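You operate a simulated robot arm through the tools that you are given. There is no shell and no other tool. Be economical: measure what you need, move in short steps, check, and stop when the job is done.

You are at the controls of a simulated robot arm. One attempt, no reset.

Task
Step the yellow-framed screen through all four patterns, switch off and tag it by the display.
Fine: two seconds a pattern; the tag with the display's word stands on the glass.
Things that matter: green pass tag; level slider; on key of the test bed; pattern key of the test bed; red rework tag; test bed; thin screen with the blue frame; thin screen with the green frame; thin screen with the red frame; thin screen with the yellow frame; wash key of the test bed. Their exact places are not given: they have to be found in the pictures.

It is judged by the outcome, as a careful person would: the job done as asked, and still so three seconds after it is handed in. It fails if anything else is knocked over, pushed out of place, dropped, spilled or broken.

Robot
A 7-joint arm with a vacuum gripper on a trunk, on a base that drives. Base frame: it is fixed to the floor where the robot stands at the start and does not move with it; the origin is under the middle of the robot, x ahead of it, y to its left, z up; the surface under the hand at the start is at about z = 778. Readings come in mm, degrees, newtons and seconds.
Its first joint turns from -149.0 to 149.0 degrees. Places, roughly: level slider [800, 100, 800]; on key of the test bed [500, 100, 800]; pattern key of the test bed [700, 100, 800]; test bed [600, 200, 800]; wash key of the test bed [600, 100, 800]. Payload 1.06 kg.
Tool frame: the origin (TCP) lies in the middle of the cups' lips, and z points out of the cups. The gripper has 1 cup of 24 mm across, covering 24 by 24 mm (tool x, y); the bellows give 8 mm. With the vacuum on, a cup seals on a smooth face that it is pressed against (1 to 4 N); it does not hold porous or soft things. The pull reaches 23 N.
Orientation is that of the tool frame in the base frame, as a unit quaternion [w, x, y, z]. With the cups facing straight down, the tool's x points along the base's -x, its y along +y and its z along -z.

Tools
- The arm moves only by the tool move_arm. Its argument "commands" is one flat list of numbers, 7 for each row, row after row: the shift along the base's x, y, z in units of 200 mm (1.0 is 200 mm), then the turn, a rotation vector about the base's x, y, z in units of 180 degrees (1.0 is 180 degrees), then the vacuum: 1 switches it on, 0 off. In form: [x, y, z, wx, wy, wz, vacuum, x, y, z, wx, wy, wz, vacuum, ...]. A call has 1 to 12 rows; each row is the pose to reach, as a shift and turn from the pose commanded when the call began. A call with a number of a shift or a turn outside -1 to 1 is refused whole. Each row takes 0.2 s and may step no farther than 50 mm and 8.6 degrees from the row before; otherwise, or with a gripper value out of range, the whole call is refused. A pose out of reach is approached as far as the arm can. The call stops where the force on the tool passes 40 N (or 10 N more than at its start, if that is more) or the arm is blocked; 0.2 s more then pass. The pull builds up within a second once a cup has sealed. Time passes only in rows, and 0.2 s behind the last, so rows that repeat a pose give it time. The reply holds the time, the measured pose of the TCP, the force on the tool along the base axes and the pull of the vacuum, in the units named above and with some noise, with the torque about the TCP (base axes, N m) and any sound that the robot's microphone picked up, and new pictures: "pictures" is both (left out), scene, wrist or none.
- Cameras (640 x 400 px; columns grow to the right, rows downward): "scene" is now at [31.7, 172.9, 1553.9]; the picture's right is [0.03, -1.00, 0.00], its down [-0.76, -0.03, -0.64] and it looks along [0.64, 0.02, -0.76] (base axes); focal length 258 px, centre (320, 200). "wrist" rides on the gripper at [78, 19, -96] in the tool frame; the picture's right is [-0.24, 0.97, 0.00], its down [-0.71, -0.17, -0.69] and it looks along [-0.67, -0.16, 0.73] (tool axes); focal length 243 px, centre (320, 200).
- slide_trunk(by): slides the trunk up (or, below 0, down) by that many mm; the arm and the scene camera ride with it, the base frame stays. It gives what a move gives, with no picture.
- steer(legs): drives the robot by 1 to 6 legs, each [ahead, turn to the left] in mm and degrees, along the robot's own axes; the way and the turn of a leg run together, so that a leg with both is an arc; at most 1500 mm and 180 degrees a leg. The arm and the cameras ride along, it lands a little off, and it stops where it bumps. It gives what a move gives, and a new picture of the scene camera.
- aim_head(pan, tilt): turns the head with the scene camera to pan (to the left, within 155 degrees either way) and tilt (down, from -29 to 69), counted from straight ahead of the robot. It gives what a move gives, and a new picture of the scene camera.
- point_at(camera, pixels): for up to 12 pixels [column, row] of the newest picture of that camera ("zoom" is the newest enlarged one), the place [x, y, z] in the base frame of the surface seen there, good to about 2 mm. The clock stands still meanwhile.
- close_up(camera, box): a new picture of the part [left, top, right, bottom] of that camera's present view, enlarged. The clock stands still meanwhile.
- hand_in(): hands the job in; it is judged then, once.

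Go step by step. Measure first, check grasps and placings, and put right what went wrong. The budget is 80 turns and 260 pictures, counting those below and the enlarged ones. Unless the task says otherwise, let go and move clear before handing in, and close with one line.

The tools are called after "Call:" as name(argument=value, ...) on one line, values as JSON. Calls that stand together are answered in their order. move_arm: Moves the arm, as the interface text tells. Its arguments: {"type":"object","properties":{"commands":{"type":"array"},"pictures":{"type":"string","enum":["both","scene","wrist","none"]}},"required":["commands"]} The other tools are called the same way: slide_trunk (by) slides the trunk up or down; steer (legs) drives the base; aim_head (pan, tilt) turns the head that bears the scene camera; point_at (camera, pixels) gives the place of the surface under pixels of a picture; close_up (camera, box) takes an enlarged picture of a part of a camera's view; hand_in () hands the job in.

At the start:

```text
time: 0.0
tcp_pos: [625.7, 260.4, 1134.7]
tool_rot: [-0.001, 0.0, 1.0, 0.0]
wrist_force: [-0.6, -0.4, 0.3]
torque: [-0.02, 0.01, -0.04]
pull: 0.1
trunk travel left (down, up): [-625.0, 85.0]
robot x, y, heading: [0.2, 1.5, -0.0]
head pan, tilt: [1.9, 49.9]
```

scene: 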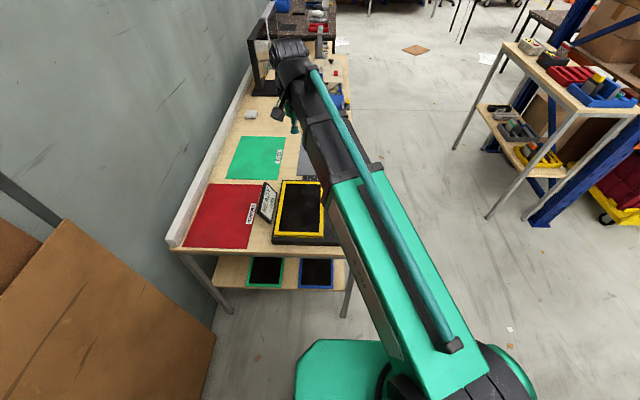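
wrist: 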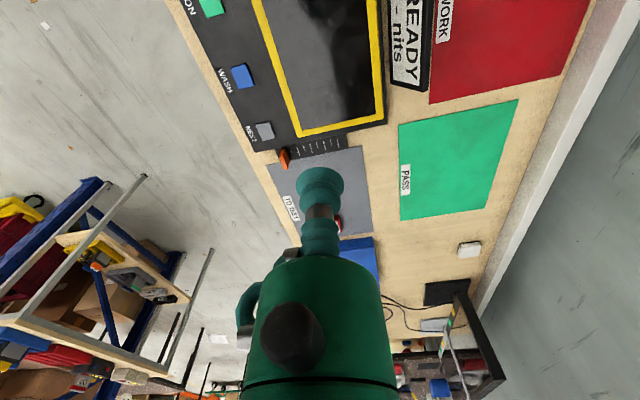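

The wrist picture shows the yellow-framed screen on the test bed with three keys (about 215,5; 240,75; 262,130), an orange slider (285,158) and a display (410,40). I'll enlarge these.

Call:
close_up(camera="wrist", box=[170, 0, 490, 200])

Call:
close_up(camera="scene", box=[160, 60, 400, 300])

Call:
point_at(camera="wrist", pixels=[[213, 6], [240, 76], [264, 130], [285, 155], [410, 40], [290, 135], [383, 118], [335, 225], [360, 260], [300, 170], [340, 150]])

```text
2.00 times, centred on (330, 100) of wrist
```

zoom: 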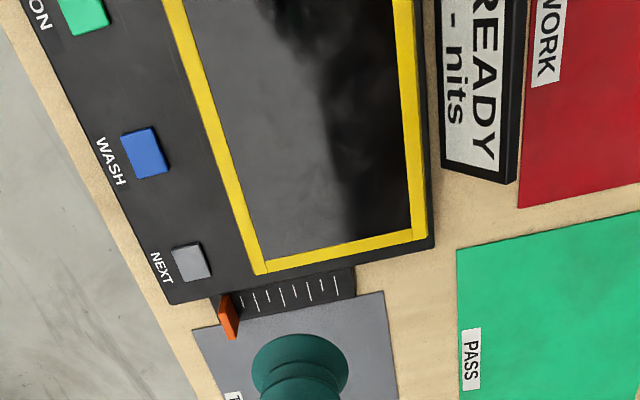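

```text
1.67 times, centred on (280, 180) of scene
```

zoom: 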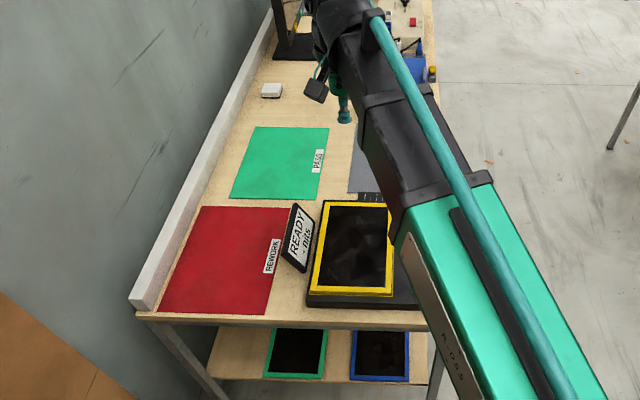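

```text
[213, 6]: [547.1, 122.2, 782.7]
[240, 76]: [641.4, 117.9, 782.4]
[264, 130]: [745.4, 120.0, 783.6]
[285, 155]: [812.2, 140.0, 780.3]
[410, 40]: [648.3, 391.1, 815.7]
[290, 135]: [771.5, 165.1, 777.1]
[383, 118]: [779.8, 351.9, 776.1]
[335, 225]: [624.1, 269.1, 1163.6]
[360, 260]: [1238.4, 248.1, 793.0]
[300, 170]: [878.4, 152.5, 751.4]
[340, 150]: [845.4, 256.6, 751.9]
```

The keys, slider and display are located; the tags are not yet seen. I'll look farther along the bench.

Call:
aim_head(pan=0, tilt=30)

Call:
close_up(camera="scene", box=[210, 60, 410, 260])

Call:
close_up(camera="wrist", box=[370, 200, 530, 400])

```text
time: 0.8
tcp_pos: [626.8, 261.4, 1135.5]
tool_rot: [0.0, 0.0, 1.0, -0.001]
wrist_force: [0.5, 0.6, -0.3]
torque: [-0.02, -0.01, -0.03]
pull: 0.1
trunk travel left (down, up): [-625.0, 85.0]
robot x, y, heading: [3.8, 2.7, -0.3]
head pan, tilt: [0.0, 30.0]
```

scene: 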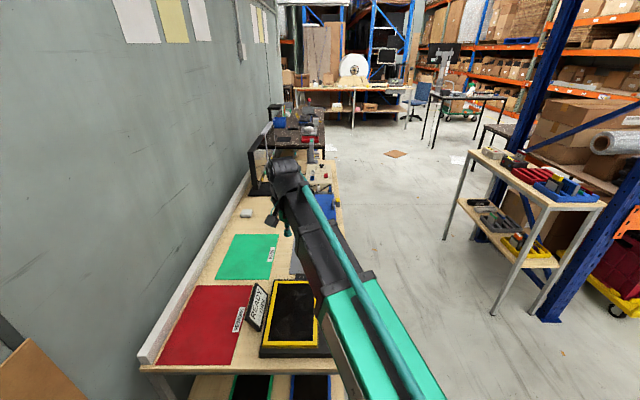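

```text
2.00 times, centred on (310, 160) of scene
```

zoom: 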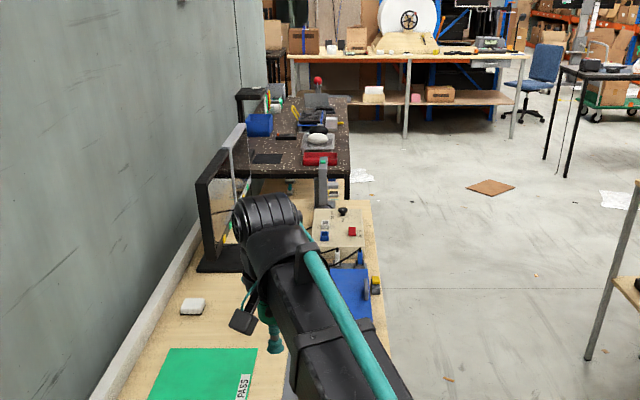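

```text
2.00 times, centred on (450, 300) of wrist
```

zoom: 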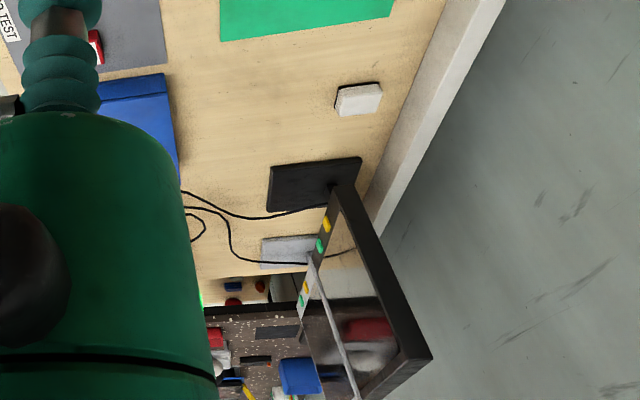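

A red item peeks out behind the cup (wrist about 337,222). I'll shift the arm sideways and forward to see it.

Call:
move_arm(commands=[0.2, 0.15, 0, 0, 0, 0, 0, 0.4, 0.3, 0, 0, 0, 0, 0, 0.6, 0.45, 0, 0, 0, 0, 0, 0.8, 0.5, 0, 0, 0, 0, 0])

Call:
close_up(camera="wrist", box=[160, 0, 480, 200])

```text
time: 1.8
tcp_pos: [786.2, 362.2, 1132.6]
tool_rot: [0.0, 0.001, 1.0, 0.0]
wrist_force: [0.1, -0.2, -0.6]
torque: [0.01, 0.0, -0.01]
pull: 0.1
trunk travel left (down, up): [-625.0, 85.0]
robot x, y, heading: [0.5, 2.5, -0.0]
head pan, tilt: [0.0, 30.0]
```

scene: 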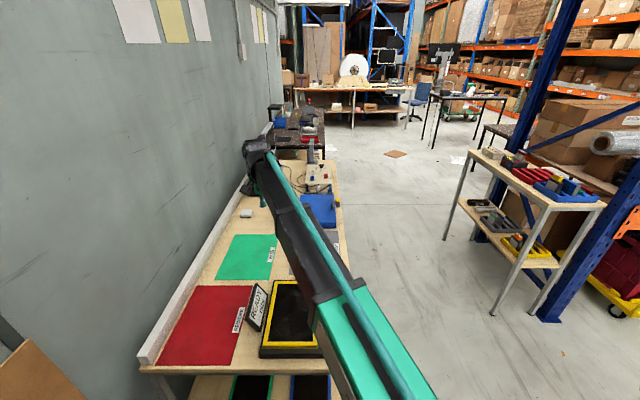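
wrist: 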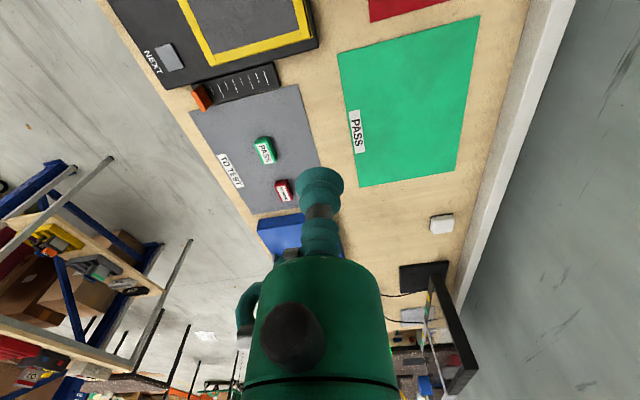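

```text
2.00 times, centred on (320, 100) of wrist
```

zoom: 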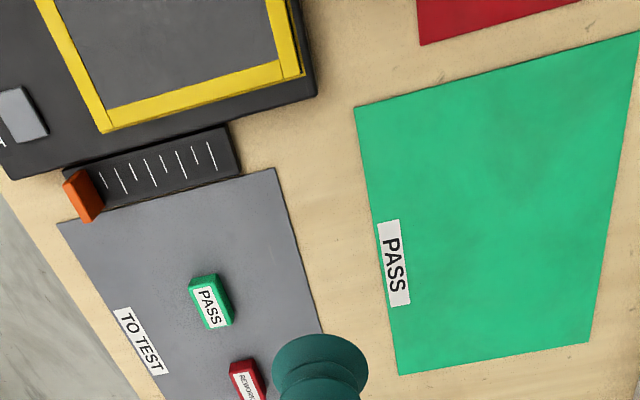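

Both tags lie on the TO TEST mat: green PASS at zoom (211,300), red REWORK at (247,385). I'll measure them.

Call:
point_at(camera="zoom", pixels=[[210, 305], [204, 282], [220, 326], [190, 290], [193, 315], [245, 380], [240, 365], [82, 192], [88, 215], [150, 170], [225, 150], [22, 114]])

Call:
close_up(camera="wrist", box=[180, 60, 340, 220])

```text
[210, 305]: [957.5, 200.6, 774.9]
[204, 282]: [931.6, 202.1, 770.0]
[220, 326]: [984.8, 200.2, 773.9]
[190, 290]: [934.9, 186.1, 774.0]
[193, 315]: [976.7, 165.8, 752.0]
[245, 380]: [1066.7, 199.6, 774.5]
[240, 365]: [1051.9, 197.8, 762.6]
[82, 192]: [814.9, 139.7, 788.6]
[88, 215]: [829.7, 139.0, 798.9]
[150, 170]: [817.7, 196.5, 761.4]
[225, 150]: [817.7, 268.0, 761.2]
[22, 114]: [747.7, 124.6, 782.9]
```

```text
2.50 times, centred on (260, 140) of wrist
```

zoom: 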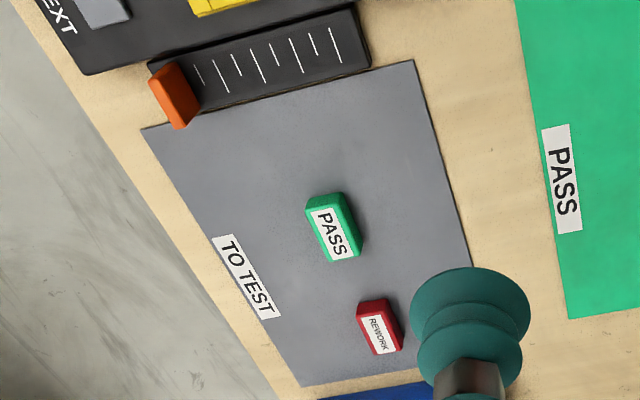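

The tags are at (957,201) and (1067,200), tops at z≈774. Next I'll move over the ON key (547,122,783).

Call:
move_arm(commands=[-0.15, -0.15, -0.05, 0, 0, 0, 0, -0.3, -0.3, -0.15, 0, 0, 0, 0, -0.45, -0.45, -0.25, 0, 0, 0, 0, -0.6, -0.6, -0.35, 0, 0, 0, 0, -0.75, -0.75, -0.45, 0, 0, 0, 0, -0.9, -0.9, -0.55, 0, 0, 0, 0, -1, -1, -0.7, 0, 0, 0, 0, -1, -1, -0.9, 0, 0, 0, 0], pictures="none")

Call:
aim_head(pan=15, tilt=50)

Call:
close_up(camera="scene", box=[240, 100, 480, 300])

Call:
close_up(camera="wrist", box=[0, 0, 640, 400])

```text
time: 3.6
tcp_pos: [584.9, 160.8, 956.3]
tool_rot: [-0.001, 0.0, 1.0, 0.0]
wrist_force: [0.6, -0.1, 0.2]
torque: [0.01, 0.03, 0.01]
pull: 0.1
trunk travel left (down, up): [-625.0, 85.0]
robot x, y, heading: [0.7, 4.7, 0.2]
head pan, tilt: [0.0, 30.0]
```

```text
time: 4.5
tcp_pos: [584.9, 159.6, 958.5]
tool_rot: [-0.001, 0.0, 1.0, -0.001]
wrist_force: [0.3, -0.2, 0.1]
torque: [0.0, 0.01, 0.0]
pull: 0.0
trunk travel left (down, up): [-625.0, 85.0]
robot x, y, heading: [-3.7, 6.3, 0.1]
head pan, tilt: [15.0, 50.0]
```

scene: 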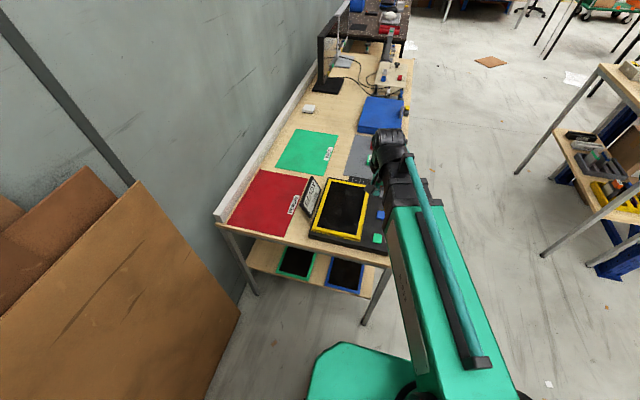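

```text
2.00 times, centred on (360, 200) of scene
```

zoom: 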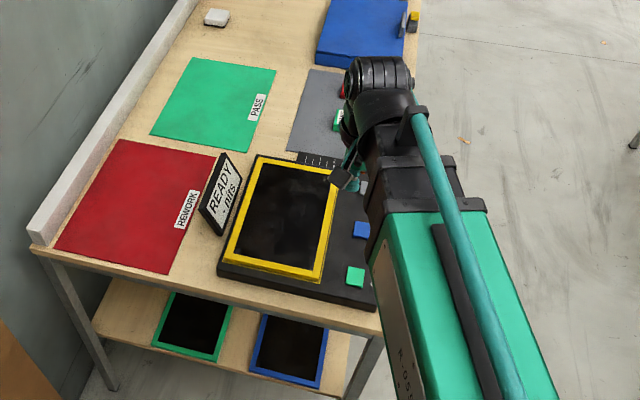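

```text
1.00 times, centred on (320, 200) of wrist (not enlarged: the box is as wide or as high as the picture)
```

zoom: 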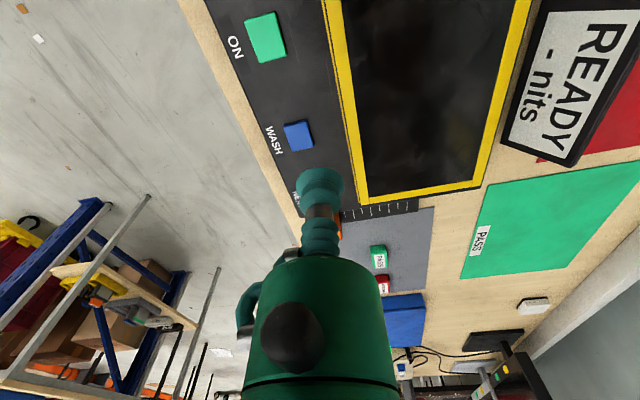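

The scene view now shows the screen and display clearly, and the wrist view shows ON at (265,37) and WASH at (298,135). I'll measure the keys and the screen.

Call:
point_at(camera="wrist", pixels=[[264, 37], [248, 22], [281, 56], [298, 135], [350, 120], [505, 120], [420, 188], [425, 100], [364, 190], [210, 10], [240, 110]])

```text
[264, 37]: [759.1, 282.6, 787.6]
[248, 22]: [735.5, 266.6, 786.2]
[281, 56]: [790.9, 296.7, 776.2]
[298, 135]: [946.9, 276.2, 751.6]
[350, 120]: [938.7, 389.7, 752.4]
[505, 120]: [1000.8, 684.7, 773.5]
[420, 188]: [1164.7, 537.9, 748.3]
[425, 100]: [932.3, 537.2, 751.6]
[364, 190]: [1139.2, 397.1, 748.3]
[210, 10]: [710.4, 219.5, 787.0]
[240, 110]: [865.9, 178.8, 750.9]
```

Those came from the older wrist picture, so I'll use the zoom picture instead.

Call:
point_at(camera="zoom", pixels=[[264, 37], [248, 22], [281, 56], [298, 135], [350, 120], [495, 120], [420, 188], [425, 100], [364, 200], [477, 188], [570, 80]])

```text
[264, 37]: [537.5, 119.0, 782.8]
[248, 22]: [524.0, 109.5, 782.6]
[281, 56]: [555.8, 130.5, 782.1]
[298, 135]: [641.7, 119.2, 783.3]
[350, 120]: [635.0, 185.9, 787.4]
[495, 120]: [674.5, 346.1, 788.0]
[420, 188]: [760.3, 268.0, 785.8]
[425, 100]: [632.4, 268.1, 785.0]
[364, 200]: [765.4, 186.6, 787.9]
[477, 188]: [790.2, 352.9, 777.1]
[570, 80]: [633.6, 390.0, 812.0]
```

ON is centred near (540,120,783), NEXT near (747,122,783) and the glass is at z≈785. I'll move over ON and stop short of it.

Call:
move_arm(commands=[-0.1, -0.1, -0.2, 0, 0, 0, 0, -0.225, -0.198, -0.4, 0, 0, 0, 0, -0.225, -0.198, -0.6, 0, 0, 0, 0, -0.225, -0.198, -0.79, 0, 0, 0, 0, -0.225, -0.198, -0.79, 0, 0, 0, 0])

```text
refused: row 2 steps farther than a row can; nothing moved
```

Call:
move_arm(commands=[-0.1, -0.1, -0.15, 0, 0, 0, 0, -0.225, -0.198, -0.3, 0, 0, 0, 0, -0.225, -0.198, -0.5, 0, 0, 0, 0, -0.225, -0.198, -0.7, 0, 0, 0, 0, -0.225, -0.198, -0.78, 0, 0, 0, 0, -0.225, -0.198, -0.78, 0, 0, 0, 0])

```text
time: 5.9
tcp_pos: [541.8, 119.6, 798.8]
tool_rot: [0.0, 0.001, 1.0, 0.0]
wrist_force: [-0.8, 1.1, -0.2]
torque: [-0.01, 0.01, 0.0]
pull: 0.0
trunk travel left (down, up): [-625.0, 85.0]
robot x, y, heading: [2.5, -0.9, 0.0]
head pan, tilt: [15.0, 50.0]
```

scene: 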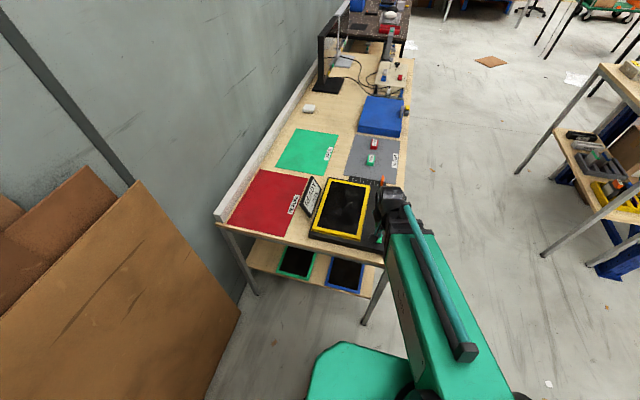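
wrist: 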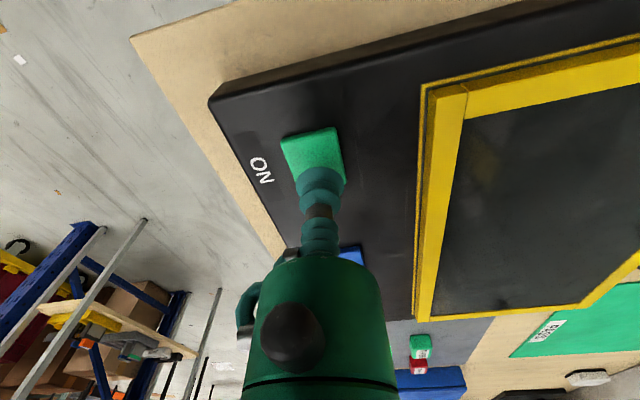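

The cup is above the ON key. I'll press it in small steps and come back up.

Call:
move_arm(commands=[0, 0, -0.04, 0, 0, 0, 0, 0, 0, -0.07, 0, 0, 0, 0, 0, 0, -0.09, 0, 0, 0, 0, 0, 0, -0.11, 0, 0, 0, 0], pictures="none")

Call:
close_up(camera="scene", box=[290, 150, 410, 260])

```text
time: 6.9
tcp_pos: [542.6, 121.1, 776.8]
tool_rot: [0.0, -0.001, 1.0, 0.0]
wrist_force: [1.1, 0.1, 3.7]
torque: [0.01, 0.0, 0.02]
pull: 0.1
trunk travel left (down, up): [-625.0, 85.0]
robot x, y, heading: [-1.8, 2.1, 0.1]
head pan, tilt: [15.0, 50.0]
heard: click
```

```text
3.64 times, centred on (350, 205) of scene
```

zoom: 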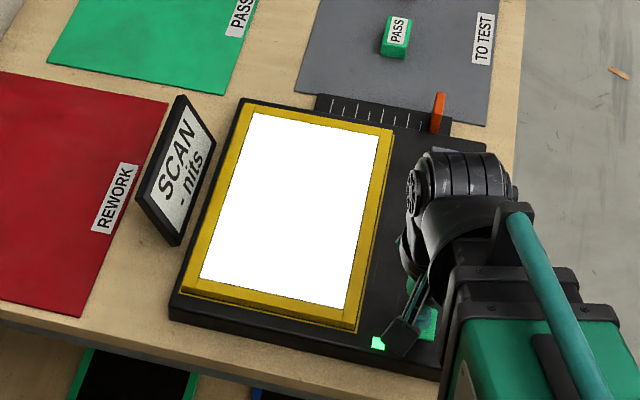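

ON clicked: the screen is white and the display reads "SCAN". I'll raise and move over NEXT.

Call:
move_arm(commands=[0, 0, 0.1, 0, 0, 0, 0, 0.1, 0, 0.24, 0, 0, 0, 0, 0.3, 0, 0.24, 0, 0, 0, 0, 0.5, 0, 0.24, 0, 0, 0, 0, 0.7, 0, 0.24, 0, 0, 0, 0, 0.9, 0, 0.24, 0, 0, 0, 0, 1, 0, 0.12, 0, 0, 0, 0, 1, 0, 0.12, 0, 0, 0, 0], pictures="both")

Call:
close_up(camera="scene", box=[290, 150, 410, 260])

```text
time: 8.7
tcp_pos: [740.9, 120.7, 800.8]
tool_rot: [0.0, -0.001, 1.0, 0.0]
wrist_force: [-0.5, 0.2, 0.6]
torque: [-0.01, -0.03, -0.01]
pull: 0.0
trunk travel left (down, up): [-625.0, 85.0]
robot x, y, heading: [-0.9, -3.8, -0.0]
head pan, tilt: [15.0, 50.0]
```

scene: 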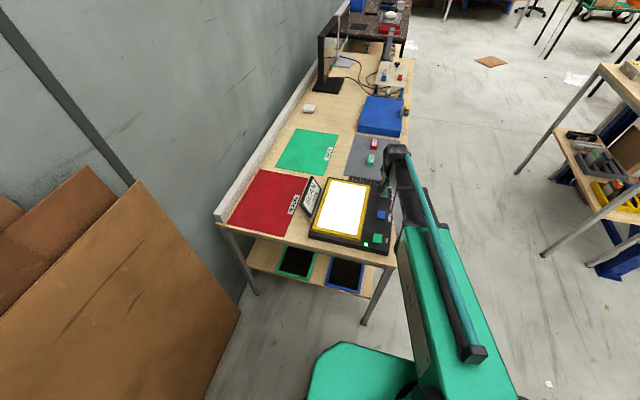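
wrist: 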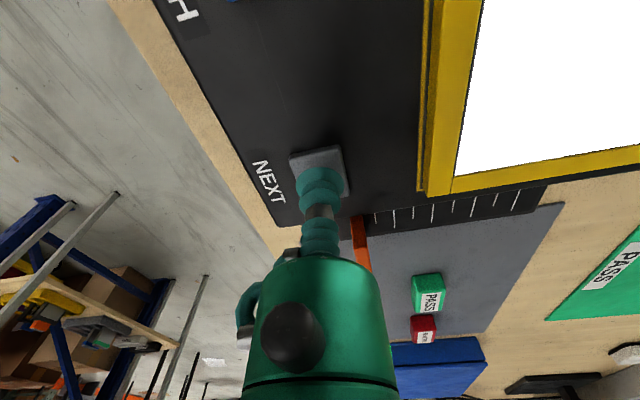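

```text
3.64 times, centred on (350, 205) of scene
```

zoom: 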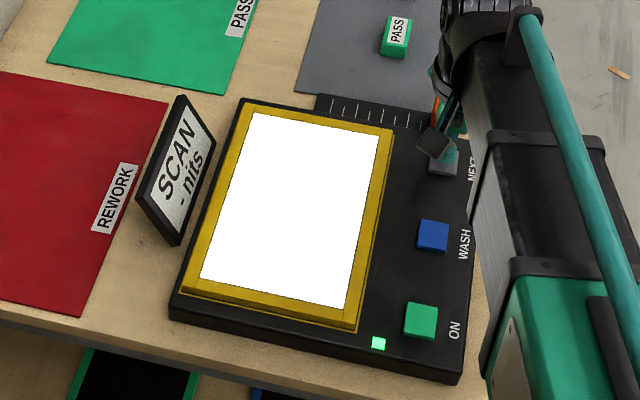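

White has been showing about 2 s and the cup is over NEXT. I'll wait briefly, then press.

Call:
move_arm(commands=[0.02, 0, 0, 0, 0, 0, 0, 0.02, 0, 0, 0, 0, 0, 0, 0.02, 0, 0, 0, 0, 0, 0, 0.02, 0, -0.05, 0, 0, 0, 0, 0.02, 0, -0.09, 0, 0, 0, 0, 0.02, 0, -0.12, 0, 0, 0, 0, 0.02, 0, -0.05, 0, 0, 0, 0, 0.02, 0, 0, 0, 0, 0, 0], pictures="none")

Call:
close_up(camera="scene", box=[290, 150, 410, 260])

```text
time: 10.5
tcp_pos: [746.2, 122.5, 801.0]
tool_rot: [-0.001, 0.0, 1.0, 0.0]
wrist_force: [-0.2, -0.4, -0.7]
torque: [-0.02, 0.0, 0.03]
pull: 0.0
trunk travel left (down, up): [-625.0, 85.0]
robot x, y, heading: [2.9, 1.0, 0.1]
head pan, tilt: [15.0, 50.0]
heard: click
```

```text
3.64 times, centred on (350, 205) of scene
```

zoom: 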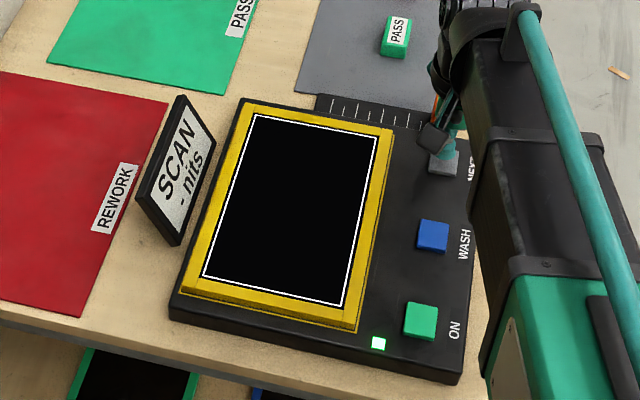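

The second pattern (black with a border) is up, with one click. I'll hold 2 s and press again.

Call:
move_arm(commands=[0, 0, 0, 0, 0, 0, 0, 0, 0, 0, 0, 0, 0, 0, 0, 0, 0, 0, 0, 0, 0, 0, 0, 0, 0, 0, 0, 0, 0, 0, 0, 0, 0, 0, 0, 0, 0, 0, 0, 0, 0, 0, 0, 0, 0, 0, 0, 0, 0, 0, 0, -0.05, 0, 0, 0, 0, 0, 0, -0.09, 0, 0, 0, 0, 0, 0, -0.12, 0, 0, 0, 0, 0, 0, -0.05, 0, 0, 0, 0, 0, 0, 0, 0, 0, 0, 0], pictures="none")

Call:
close_up(camera="scene", box=[290, 150, 410, 260])

```text
time: 13.1
tcp_pos: [745.5, 122.1, 800.6]
tool_rot: [0.0, 0.001, 1.0, 0.0]
wrist_force: [-1.0, -0.6, -0.6]
torque: [-0.01, -0.02, -0.02]
pull: 0.0
trunk travel left (down, up): [-625.0, 85.0]
robot x, y, heading: [-1.5, -2.1, -0.1]
head pan, tilt: [15.0, 50.0]
heard: click
```

```text
3.64 times, centred on (350, 205) of scene
```

zoom: 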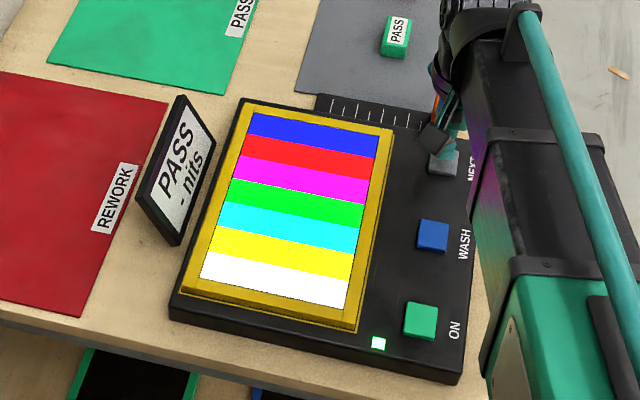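

The third pattern (colour bars) is up and the display reads "PASS". I'll hold, then step to the fourth, and watch the display.

Call:
move_arm(commands=[0, 0, 0, 0, 0, 0, 0, 0, 0, 0, 0, 0, 0, 0, 0, 0, 0, 0, 0, 0, 0, 0, 0, 0, 0, 0, 0, 0, 0, 0, 0, 0, 0, 0, 0, 0, 0, 0, 0, 0, 0, 0, 0, 0, 0, 0, 0, 0, 0, 0, 0, -0.05, 0, 0, 0, 0, 0, 0, -0.09, 0, 0, 0, 0, 0, 0, -0.12, 0, 0, 0, 0, 0, 0, -0.05, 0, 0, 0, 0, 0, 0, 0, 0, 0, 0, 0], pictures="none")

Call:
close_up(camera="scene", box=[290, 150, 410, 260])

```text
time: 15.7
tcp_pos: [744.6, 121.6, 802.7]
tool_rot: [0.001, 0.0, 1.0, 0.0]
wrist_force: [-0.4, -0.1, 0.5]
torque: [-0.02, 0.02, -0.01]
pull: 0.1
trunk travel left (down, up): [-625.0, 85.0]
robot x, y, heading: [-1.8, -0.2, 0.0]
head pan, tilt: [15.0, 50.0]
heard: click
```

```text
3.64 times, centred on (350, 205) of scene
```

zoom: 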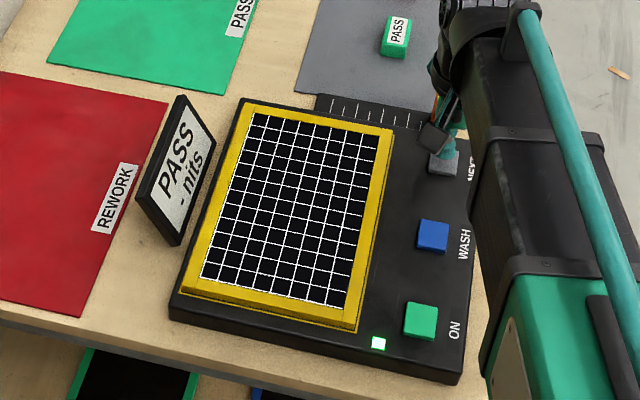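

The fourth pattern (grid) is up and the display still reads PASS. I'll travel back over ON, which gives it more than 2 s, and recheck the display.

Call:
move_arm(commands=[0, 0, 0.12, 0, 0, 0, 0, -0.2, 0, 0.12, 0, 0, 0, 0, -0.4, 0, 0.12, 0, 0, 0, 0, -0.6, 0, 0.12, 0, 0, 0, 0, -0.8, 0, 0.12, 0, 0, 0, 0, -1, 0, 0.1, 0, 0, 0, 0, -1, 0, 0, 0, 0, 0, 0, -1, 0, 0, 0, 0, 0, 0, -1, 0, 0, 0, 0, 0, 0, -1, 0, 0, 0, 0, 0, 0], pictures="wrist")

Call:
close_up(camera="scene", box=[290, 150, 410, 260])

```text
time: 17.9
tcp_pos: [543.8, 120.6, 801.3]
tool_rot: [0.0, 0.0, 1.0, 0.0]
wrist_force: [0.4, -0.3, 0.4]
torque: [0.02, -0.03, -0.02]
pull: 0.1
trunk travel left (down, up): [-625.0, 85.0]
robot x, y, heading: [-1.0, 0.7, 0.0]
head pan, tilt: [15.0, 50.0]
```

wrist: 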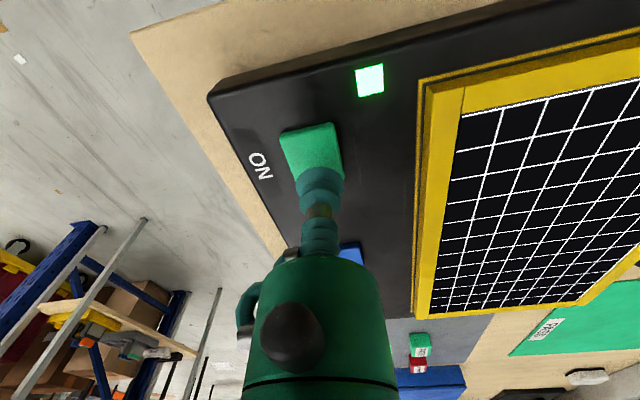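

```text
3.64 times, centred on (350, 205) of scene
```

zoom: 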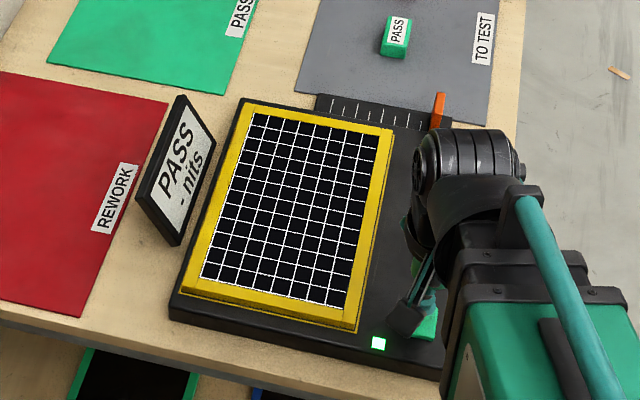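

The display still reads PASS after more than 2 s of grid. I'll press ON to switch off.

Call:
move_arm(commands=[0, 0, 0, 0, 0, 0, 0, 0, 0, 0, 0, 0, 0, 0, 0, 0, -0.05, 0, 0, 0, 0, 0, 0, -0.09, 0, 0, 0, 0, 0, 0, -0.12, 0, 0, 0, 0, 0, 0, -0.05, 0, 0, 0, 0, 0, 0, 0.1, 0, 0, 0, 0], pictures="none")

Call:
close_up(camera="scene", box=[290, 150, 410, 260])

```text
time: 19.5
tcp_pos: [545.7, 120.4, 821.4]
tool_rot: [0.001, 0.0, 1.0, 0.001]
wrist_force: [0.6, 0.4, 0.4]
torque: [0.02, 0.0, -0.01]
pull: 0.0
trunk travel left (down, up): [-625.0, 85.0]
robot x, y, heading: [2.0, 0.4, 0.1]
head pan, tilt: [15.0, 50.0]
heard: click
```

```text
3.64 times, centred on (350, 205) of scene
```

zoom: 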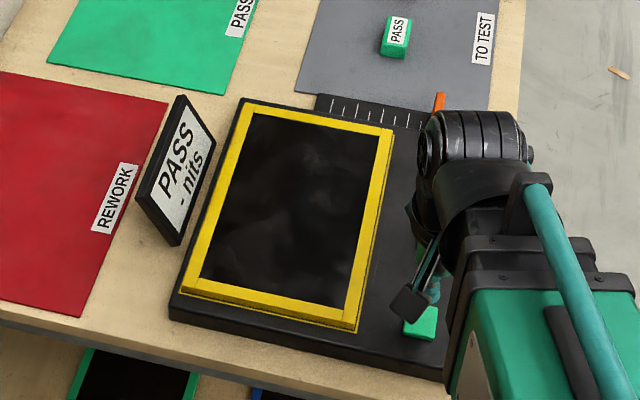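

The screen is off and the display holds "PASS". I'll measure the green PASS tag at zoom (396,37) and go to it.

Call:
point_at(camera="zoom", pixels=[[387, 20], [410, 22], [384, 44], [404, 47], [396, 32], [398, 55]])

Call:
move_arm(commands=[0.1, 0.05, 0.2, 0, 0, 0, 0, 0.25, 0.1, 0.3, 0, 0, 0, 0, 0.45, 0.15, 0.35, 0, 0, 0, 0, 0.65, 0.2, 0.35, 0, 0, 0, 0, 0.85, 0.25, 0.35, 0, 0, 0, 0, 1, 0.3, 0.35, 0, 0, 0, 0], pictures="none")

Call:
move_arm(commands=[0.2, 0.02, 0, 0, 0, 0, 0, 0.4, 0.05, 0, 0, 0, 0, 0, 0.6, 0.08, 0, 0, 0, 0, 0, 0.6, 0.08, 0, 0, 0, 0, 0])

```text
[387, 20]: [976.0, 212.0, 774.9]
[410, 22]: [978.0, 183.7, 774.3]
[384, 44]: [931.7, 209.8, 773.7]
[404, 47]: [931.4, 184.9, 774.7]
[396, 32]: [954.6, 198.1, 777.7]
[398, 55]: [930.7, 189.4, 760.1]
```

```text
time: 20.9
tcp_pos: [745.8, 180.3, 893.0]
tool_rot: [0.0, -0.001, 1.0, 0.0]
wrist_force: [-0.9, 0.6, -0.8]
torque: [-0.01, 0.03, -0.01]
pull: 0.1
trunk travel left (down, up): [-625.0, 85.0]
robot x, y, heading: [0.2, 0.3, -0.0]
head pan, tilt: [15.0, 50.0]
```

```text
time: 21.9
tcp_pos: [863.4, 198.1, 893.2]
tool_rot: [-0.001, -0.001, 1.0, 0.0]
wrist_force: [0.3, 0.2, 0.4]
torque: [-0.03, 0.02, 0.01]
pull: 0.0
trunk travel left (down, up): [-625.0, 85.0]
robot x, y, heading: [-0.5, -0.1, 0.1]
head pan, tilt: [15.0, 50.0]
```

scene: 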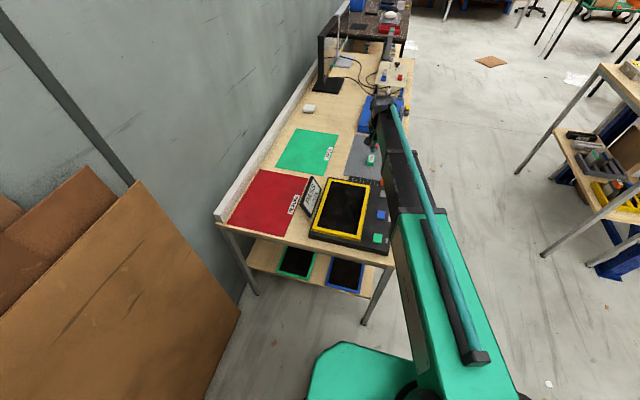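
wrist: 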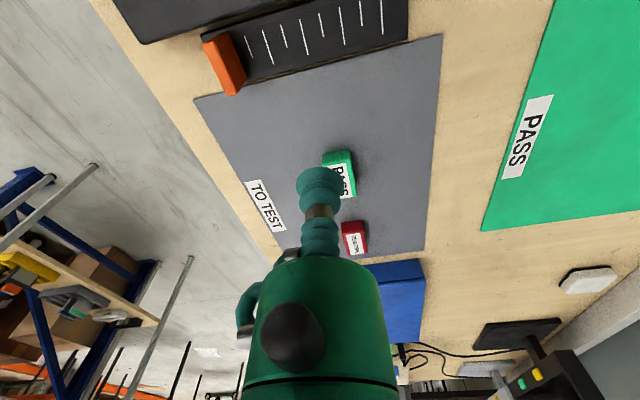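

The tag is centred at (955,197.5) with its top at 774.7, which is 975 mm from the axis and just in reach. I'll go above it.

Call:
move_arm(commands=[0.2, 0, -0.1, 0, 0, 0, 0, 0.4, 0, -0.25, 0, 0, 0, 0, 0.44, 0, -0.4, 0, 0, 0, 0, 0.44, 0, -0.5, 0, 0, 0, 0, 0.44, 0, -0.5, 0, 0, 0, 0])

```text
time: 23.1
tcp_pos: [952.4, 194.0, 791.5]
tool_rot: [0.001, 0.001, 1.0, 0.0]
wrist_force: [-0.5, 0.1, -0.3]
torque: [0.01, 0.02, 0.0]
pull: 0.1
trunk travel left (down, up): [-625.0, 85.0]
robot x, y, heading: [1.7, -2.3, -0.1]
head pan, tilt: [15.0, 50.0]
```

scene: 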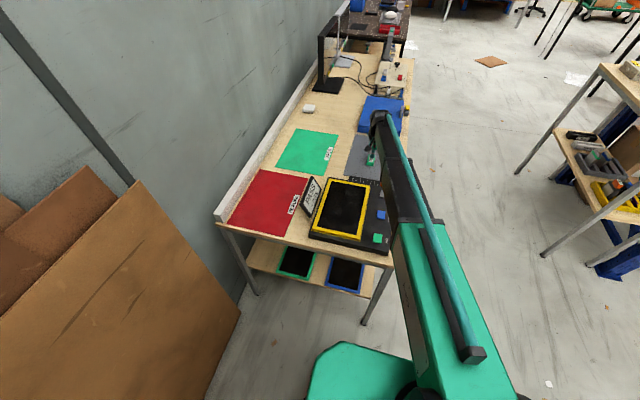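
wrist: 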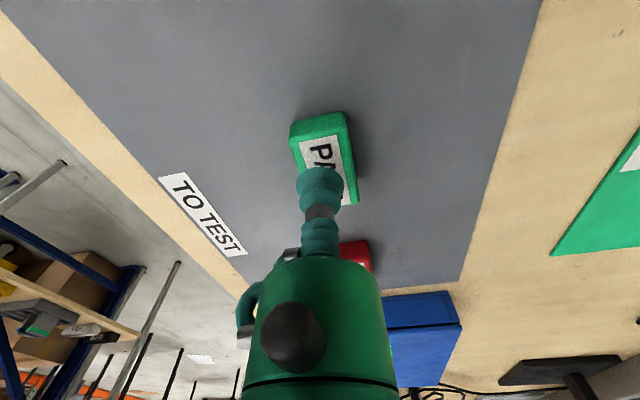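

The pose is reached with the cup over the tag. I'll switch the vacuum on and press down lightly.

Call:
move_arm(commands=[0, 0.01, -0.04, 0, 0, 0, 1, 0, 0.01, -0.075, 0, 0, 0, 1, 0, 0.01, -0.095, 0, 0, 0, 1, 0, 0.01, -0.1, 0, 0, 0, 1, 0, 0.01, -0.1, 0, 0, 0, 1, 0, 0.01, -0.1, 0, 0, 0, 1, 0, 0.01, -0.1, 0, 0, 0, 1], pictures="none")

```text
time: 24.7
tcp_pos: [952.8, 198.4, 772.7]
tool_rot: [0.001, 0.0, 1.0, -0.001]
wrist_force: [2.3, -3.2, 13.3]
torque: [-0.02, 0.01, -0.01]
pull: 23.2
trunk travel left (down, up): [-625.0, 85.0]
robot x, y, heading: [-0.6, -2.7, -0.2]
head pan, tilt: [15.0, 50.0]
```

Sealed with a pull of 23 N. I'll lift and check.

Call:
move_arm(commands=[0, 0, 0.05, 0, 0, 0, 1, 0, 0, 0.2, 0, 0, 0, 1, -0.1, 0, 0.4, 0, 0, 0, 1, -0.2, 0, 0.6, 0, 0, 0, 1, -0.35, 0.05, 0.7, 0, 0, 0, 1, -0.5, 0.1, 0.7, 0, 0, 0, 1])

```text
time: 26.1
tcp_pos: [850.4, 219.8, 912.4]
tool_rot: [0.0, 0.001, 1.0, -0.001]
wrist_force: [0.1, 0.0, -1.2]
torque: [-0.02, 0.01, -0.01]
pull: 23.6
trunk travel left (down, up): [-625.0, 85.0]
robot x, y, heading: [0.8, 2.1, 0.2]
head pan, tilt: [15.0, 50.0]
```

scene: 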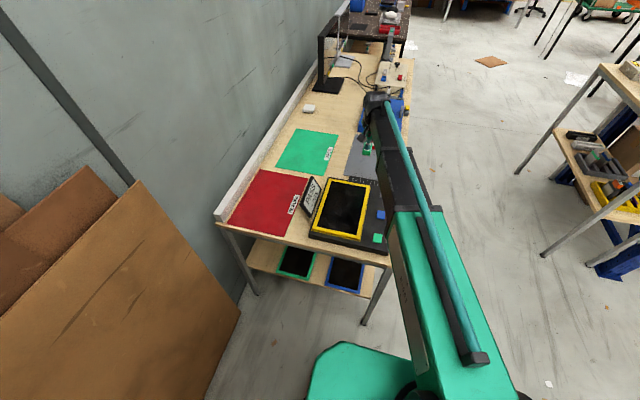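
wrist: 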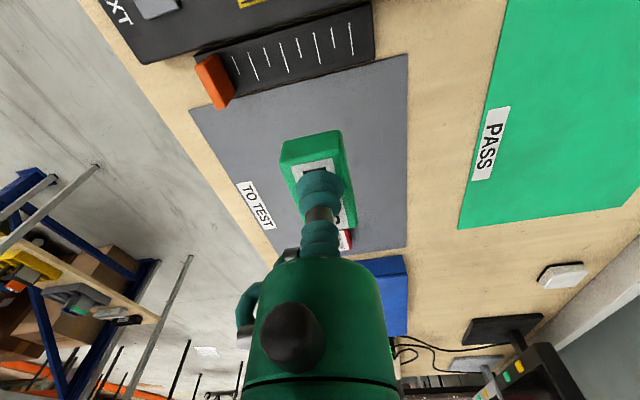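

The tag hangs on the cup. I'll carry it over the middle of the glass.

Call:
move_arm(commands=[-0.2, 0.05, 0, 0, 0, 0, 1, -0.4, 0.1, 0, 0, 0, 0, 1, -0.6, 0.15, 0, 0, 0, 0, 1, -0.8, 0.2, 0, 0, 0, 0, 1, -1, 0.24, 0, 0, 0, 0, 1, -1, 0.24, -0.2, 0, 0, 0, 1, -1, 0.24, -0.35, 0, 0, 0, 1, -1, 0.24, -0.35, 0, 0, 0, 1])

Call:
close_up(camera="scene", box=[290, 150, 410, 260])

```text
time: 27.9
tcp_pos: [649.5, 267.5, 842.8]
tool_rot: [0.0, 0.001, 1.0, 0.001]
wrist_force: [0.1, -0.2, -0.6]
torque: [-0.02, -0.01, 0.01]
pull: 23.5
trunk travel left (down, up): [-625.0, 85.0]
robot x, y, heading: [0.5, -1.8, 0.2]
head pan, tilt: [15.0, 50.0]
```

scene: 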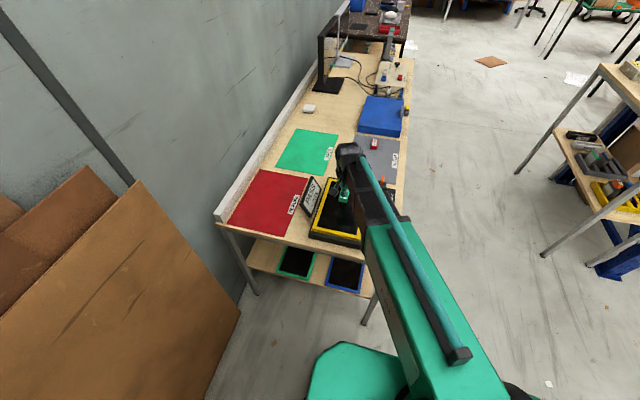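
wrist: 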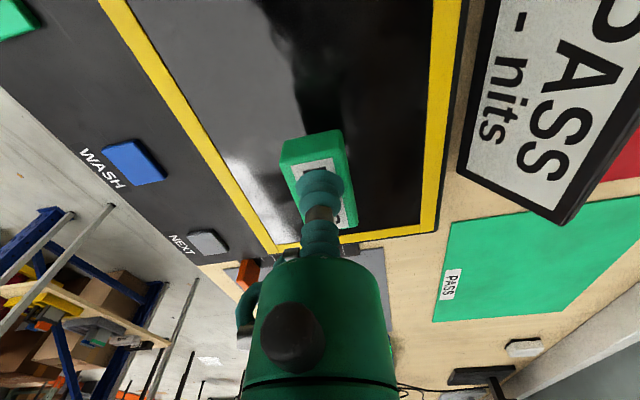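

```text
3.64 times, centred on (350, 205) of scene
```

zoom: 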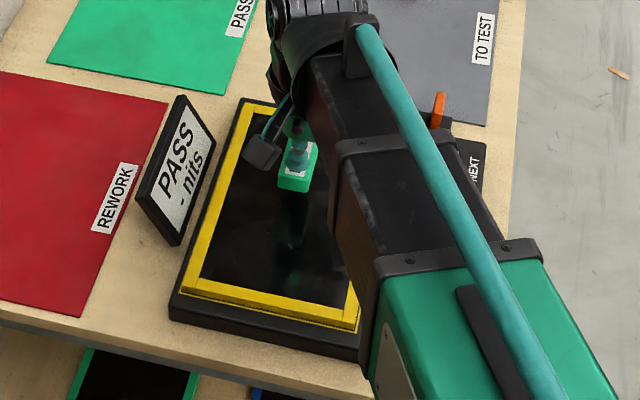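

The tag is over the glass and the display is clear. I'll lower it gently until it touches.

Call:
move_arm(commands=[0, 0, -0.08, 0, 0, 0, 1, 0, 0, -0.13, 0, 0, 0, 1, 0, 0, -0.15, 0, 0, 0, 1, 0, 0, -0.165, 0, 0, 0, 1, 0, 0, -0.165, 0, 0, 0, 1], pictures="none")

```text
time: 29.1
tcp_pos: [653.0, 266.8, 810.8]
tool_rot: [-0.001, 0.0, 1.0, 0.0]
wrist_force: [0.4, 0.0, 4.8]
torque: [-0.01, -0.04, 0.02]
pull: 22.7
trunk travel left (down, up): [-625.0, 85.0]
robot x, y, heading: [-0.7, 0.2, -0.2]
head pan, tilt: [15.0, 50.0]
```

The force is 4.8 N, so the tag is resting on the glass. I'll switch the vacuum off, wait, and lift slowly.

Call:
move_arm(commands=[0, 0, 0, 0, 0, 0, 0, 0, 0, 0, 0, 0, 0, 0, 0, 0, 0, 0, 0, 0, 0, 0, 0, 0, 0, 0, 0, 0, 0, 0, 0, 0, 0, 0, 0, 0, 0, 0.02, 0, 0, 0, 0, 0, 0, 0.05, 0, 0, 0, 0, 0, 0, 0.15, 0, 0, 0, 0, 0, 0, 0.35, 0, 0, 0, 0])

```text
time: 31.1
tcp_pos: [653.0, 268.0, 879.2]
tool_rot: [-0.001, 0.0, 1.0, 0.0]
wrist_force: [0.3, 0.6, 1.0]
torque: [0.0, -0.03, 0.04]
pull: 0.1
trunk travel left (down, up): [-625.0, 85.0]
robot x, y, heading: [0.5, -2.7, 0.0]
head pan, tilt: [15.0, 50.0]
```

scene: 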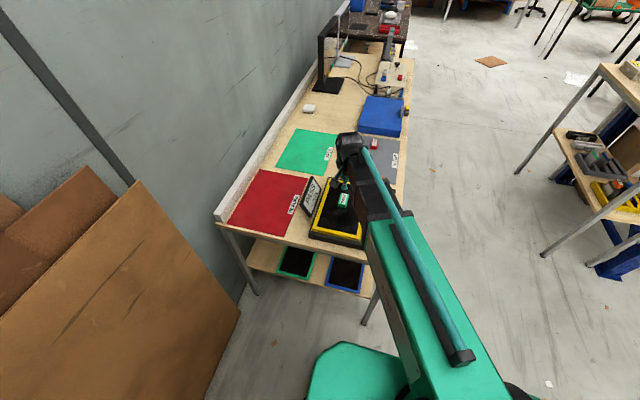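
wrist: 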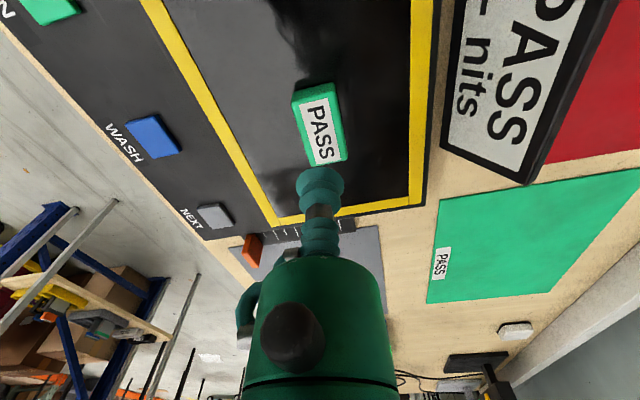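

The PASS tag stands on the dark glass (wrist 320,125), released. I'll raise the arm clear and take a final look.

Call:
move_arm(commands=[0, 0, 0.2, 0, 0, 0, 0, 0, 0, 0.4, 0, 0, 0, 0, 0, 0, 0.6, 0, 0, 0, 0, 0.15, -0.15, 0.7, 0, 0, 0, 0, 0.3, -0.3, 0.75, 0, 0, 0, 0, 0.4, -0.4, 0.75, 0, 0, 0, 0], pictures="none")

Call:
close_up(camera="scene", box=[290, 150, 410, 260])

```text
time: 32.5
tcp_pos: [733.2, 188.1, 1029.2]
tool_rot: [0.0, 0.001, 1.0, 0.0]
wrist_force: [-0.2, 0.6, -0.4]
torque: [0.0, -0.03, -0.02]
pull: 0.0
trunk travel left (down, up): [-625.0, 85.0]
robot x, y, heading: [-1.2, -3.8, -0.5]
head pan, tilt: [15.0, 50.0]
```

```text
3.64 times, centred on (350, 205) of scene
```

zoom: 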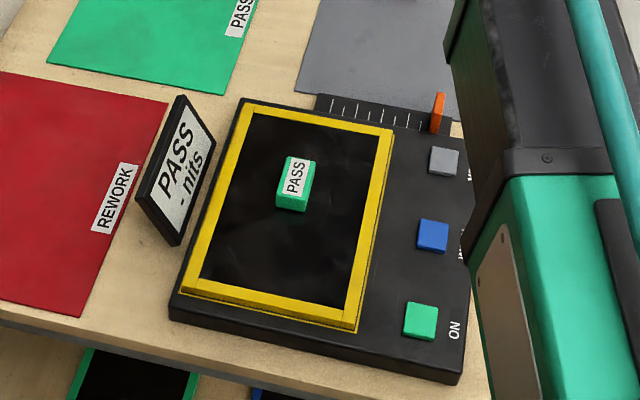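

The screen is off, the display reads PASS, the PASS tag stands on the glass and the arm is clear. I'm handing in.

Call:
hand_in()

```text
The job is handed in.
```

I stepped the yellow-framed screen through all four patterns, at least two seconds each, and switched it off. The display read PASS, so the green PASS tag now stands on its glass.
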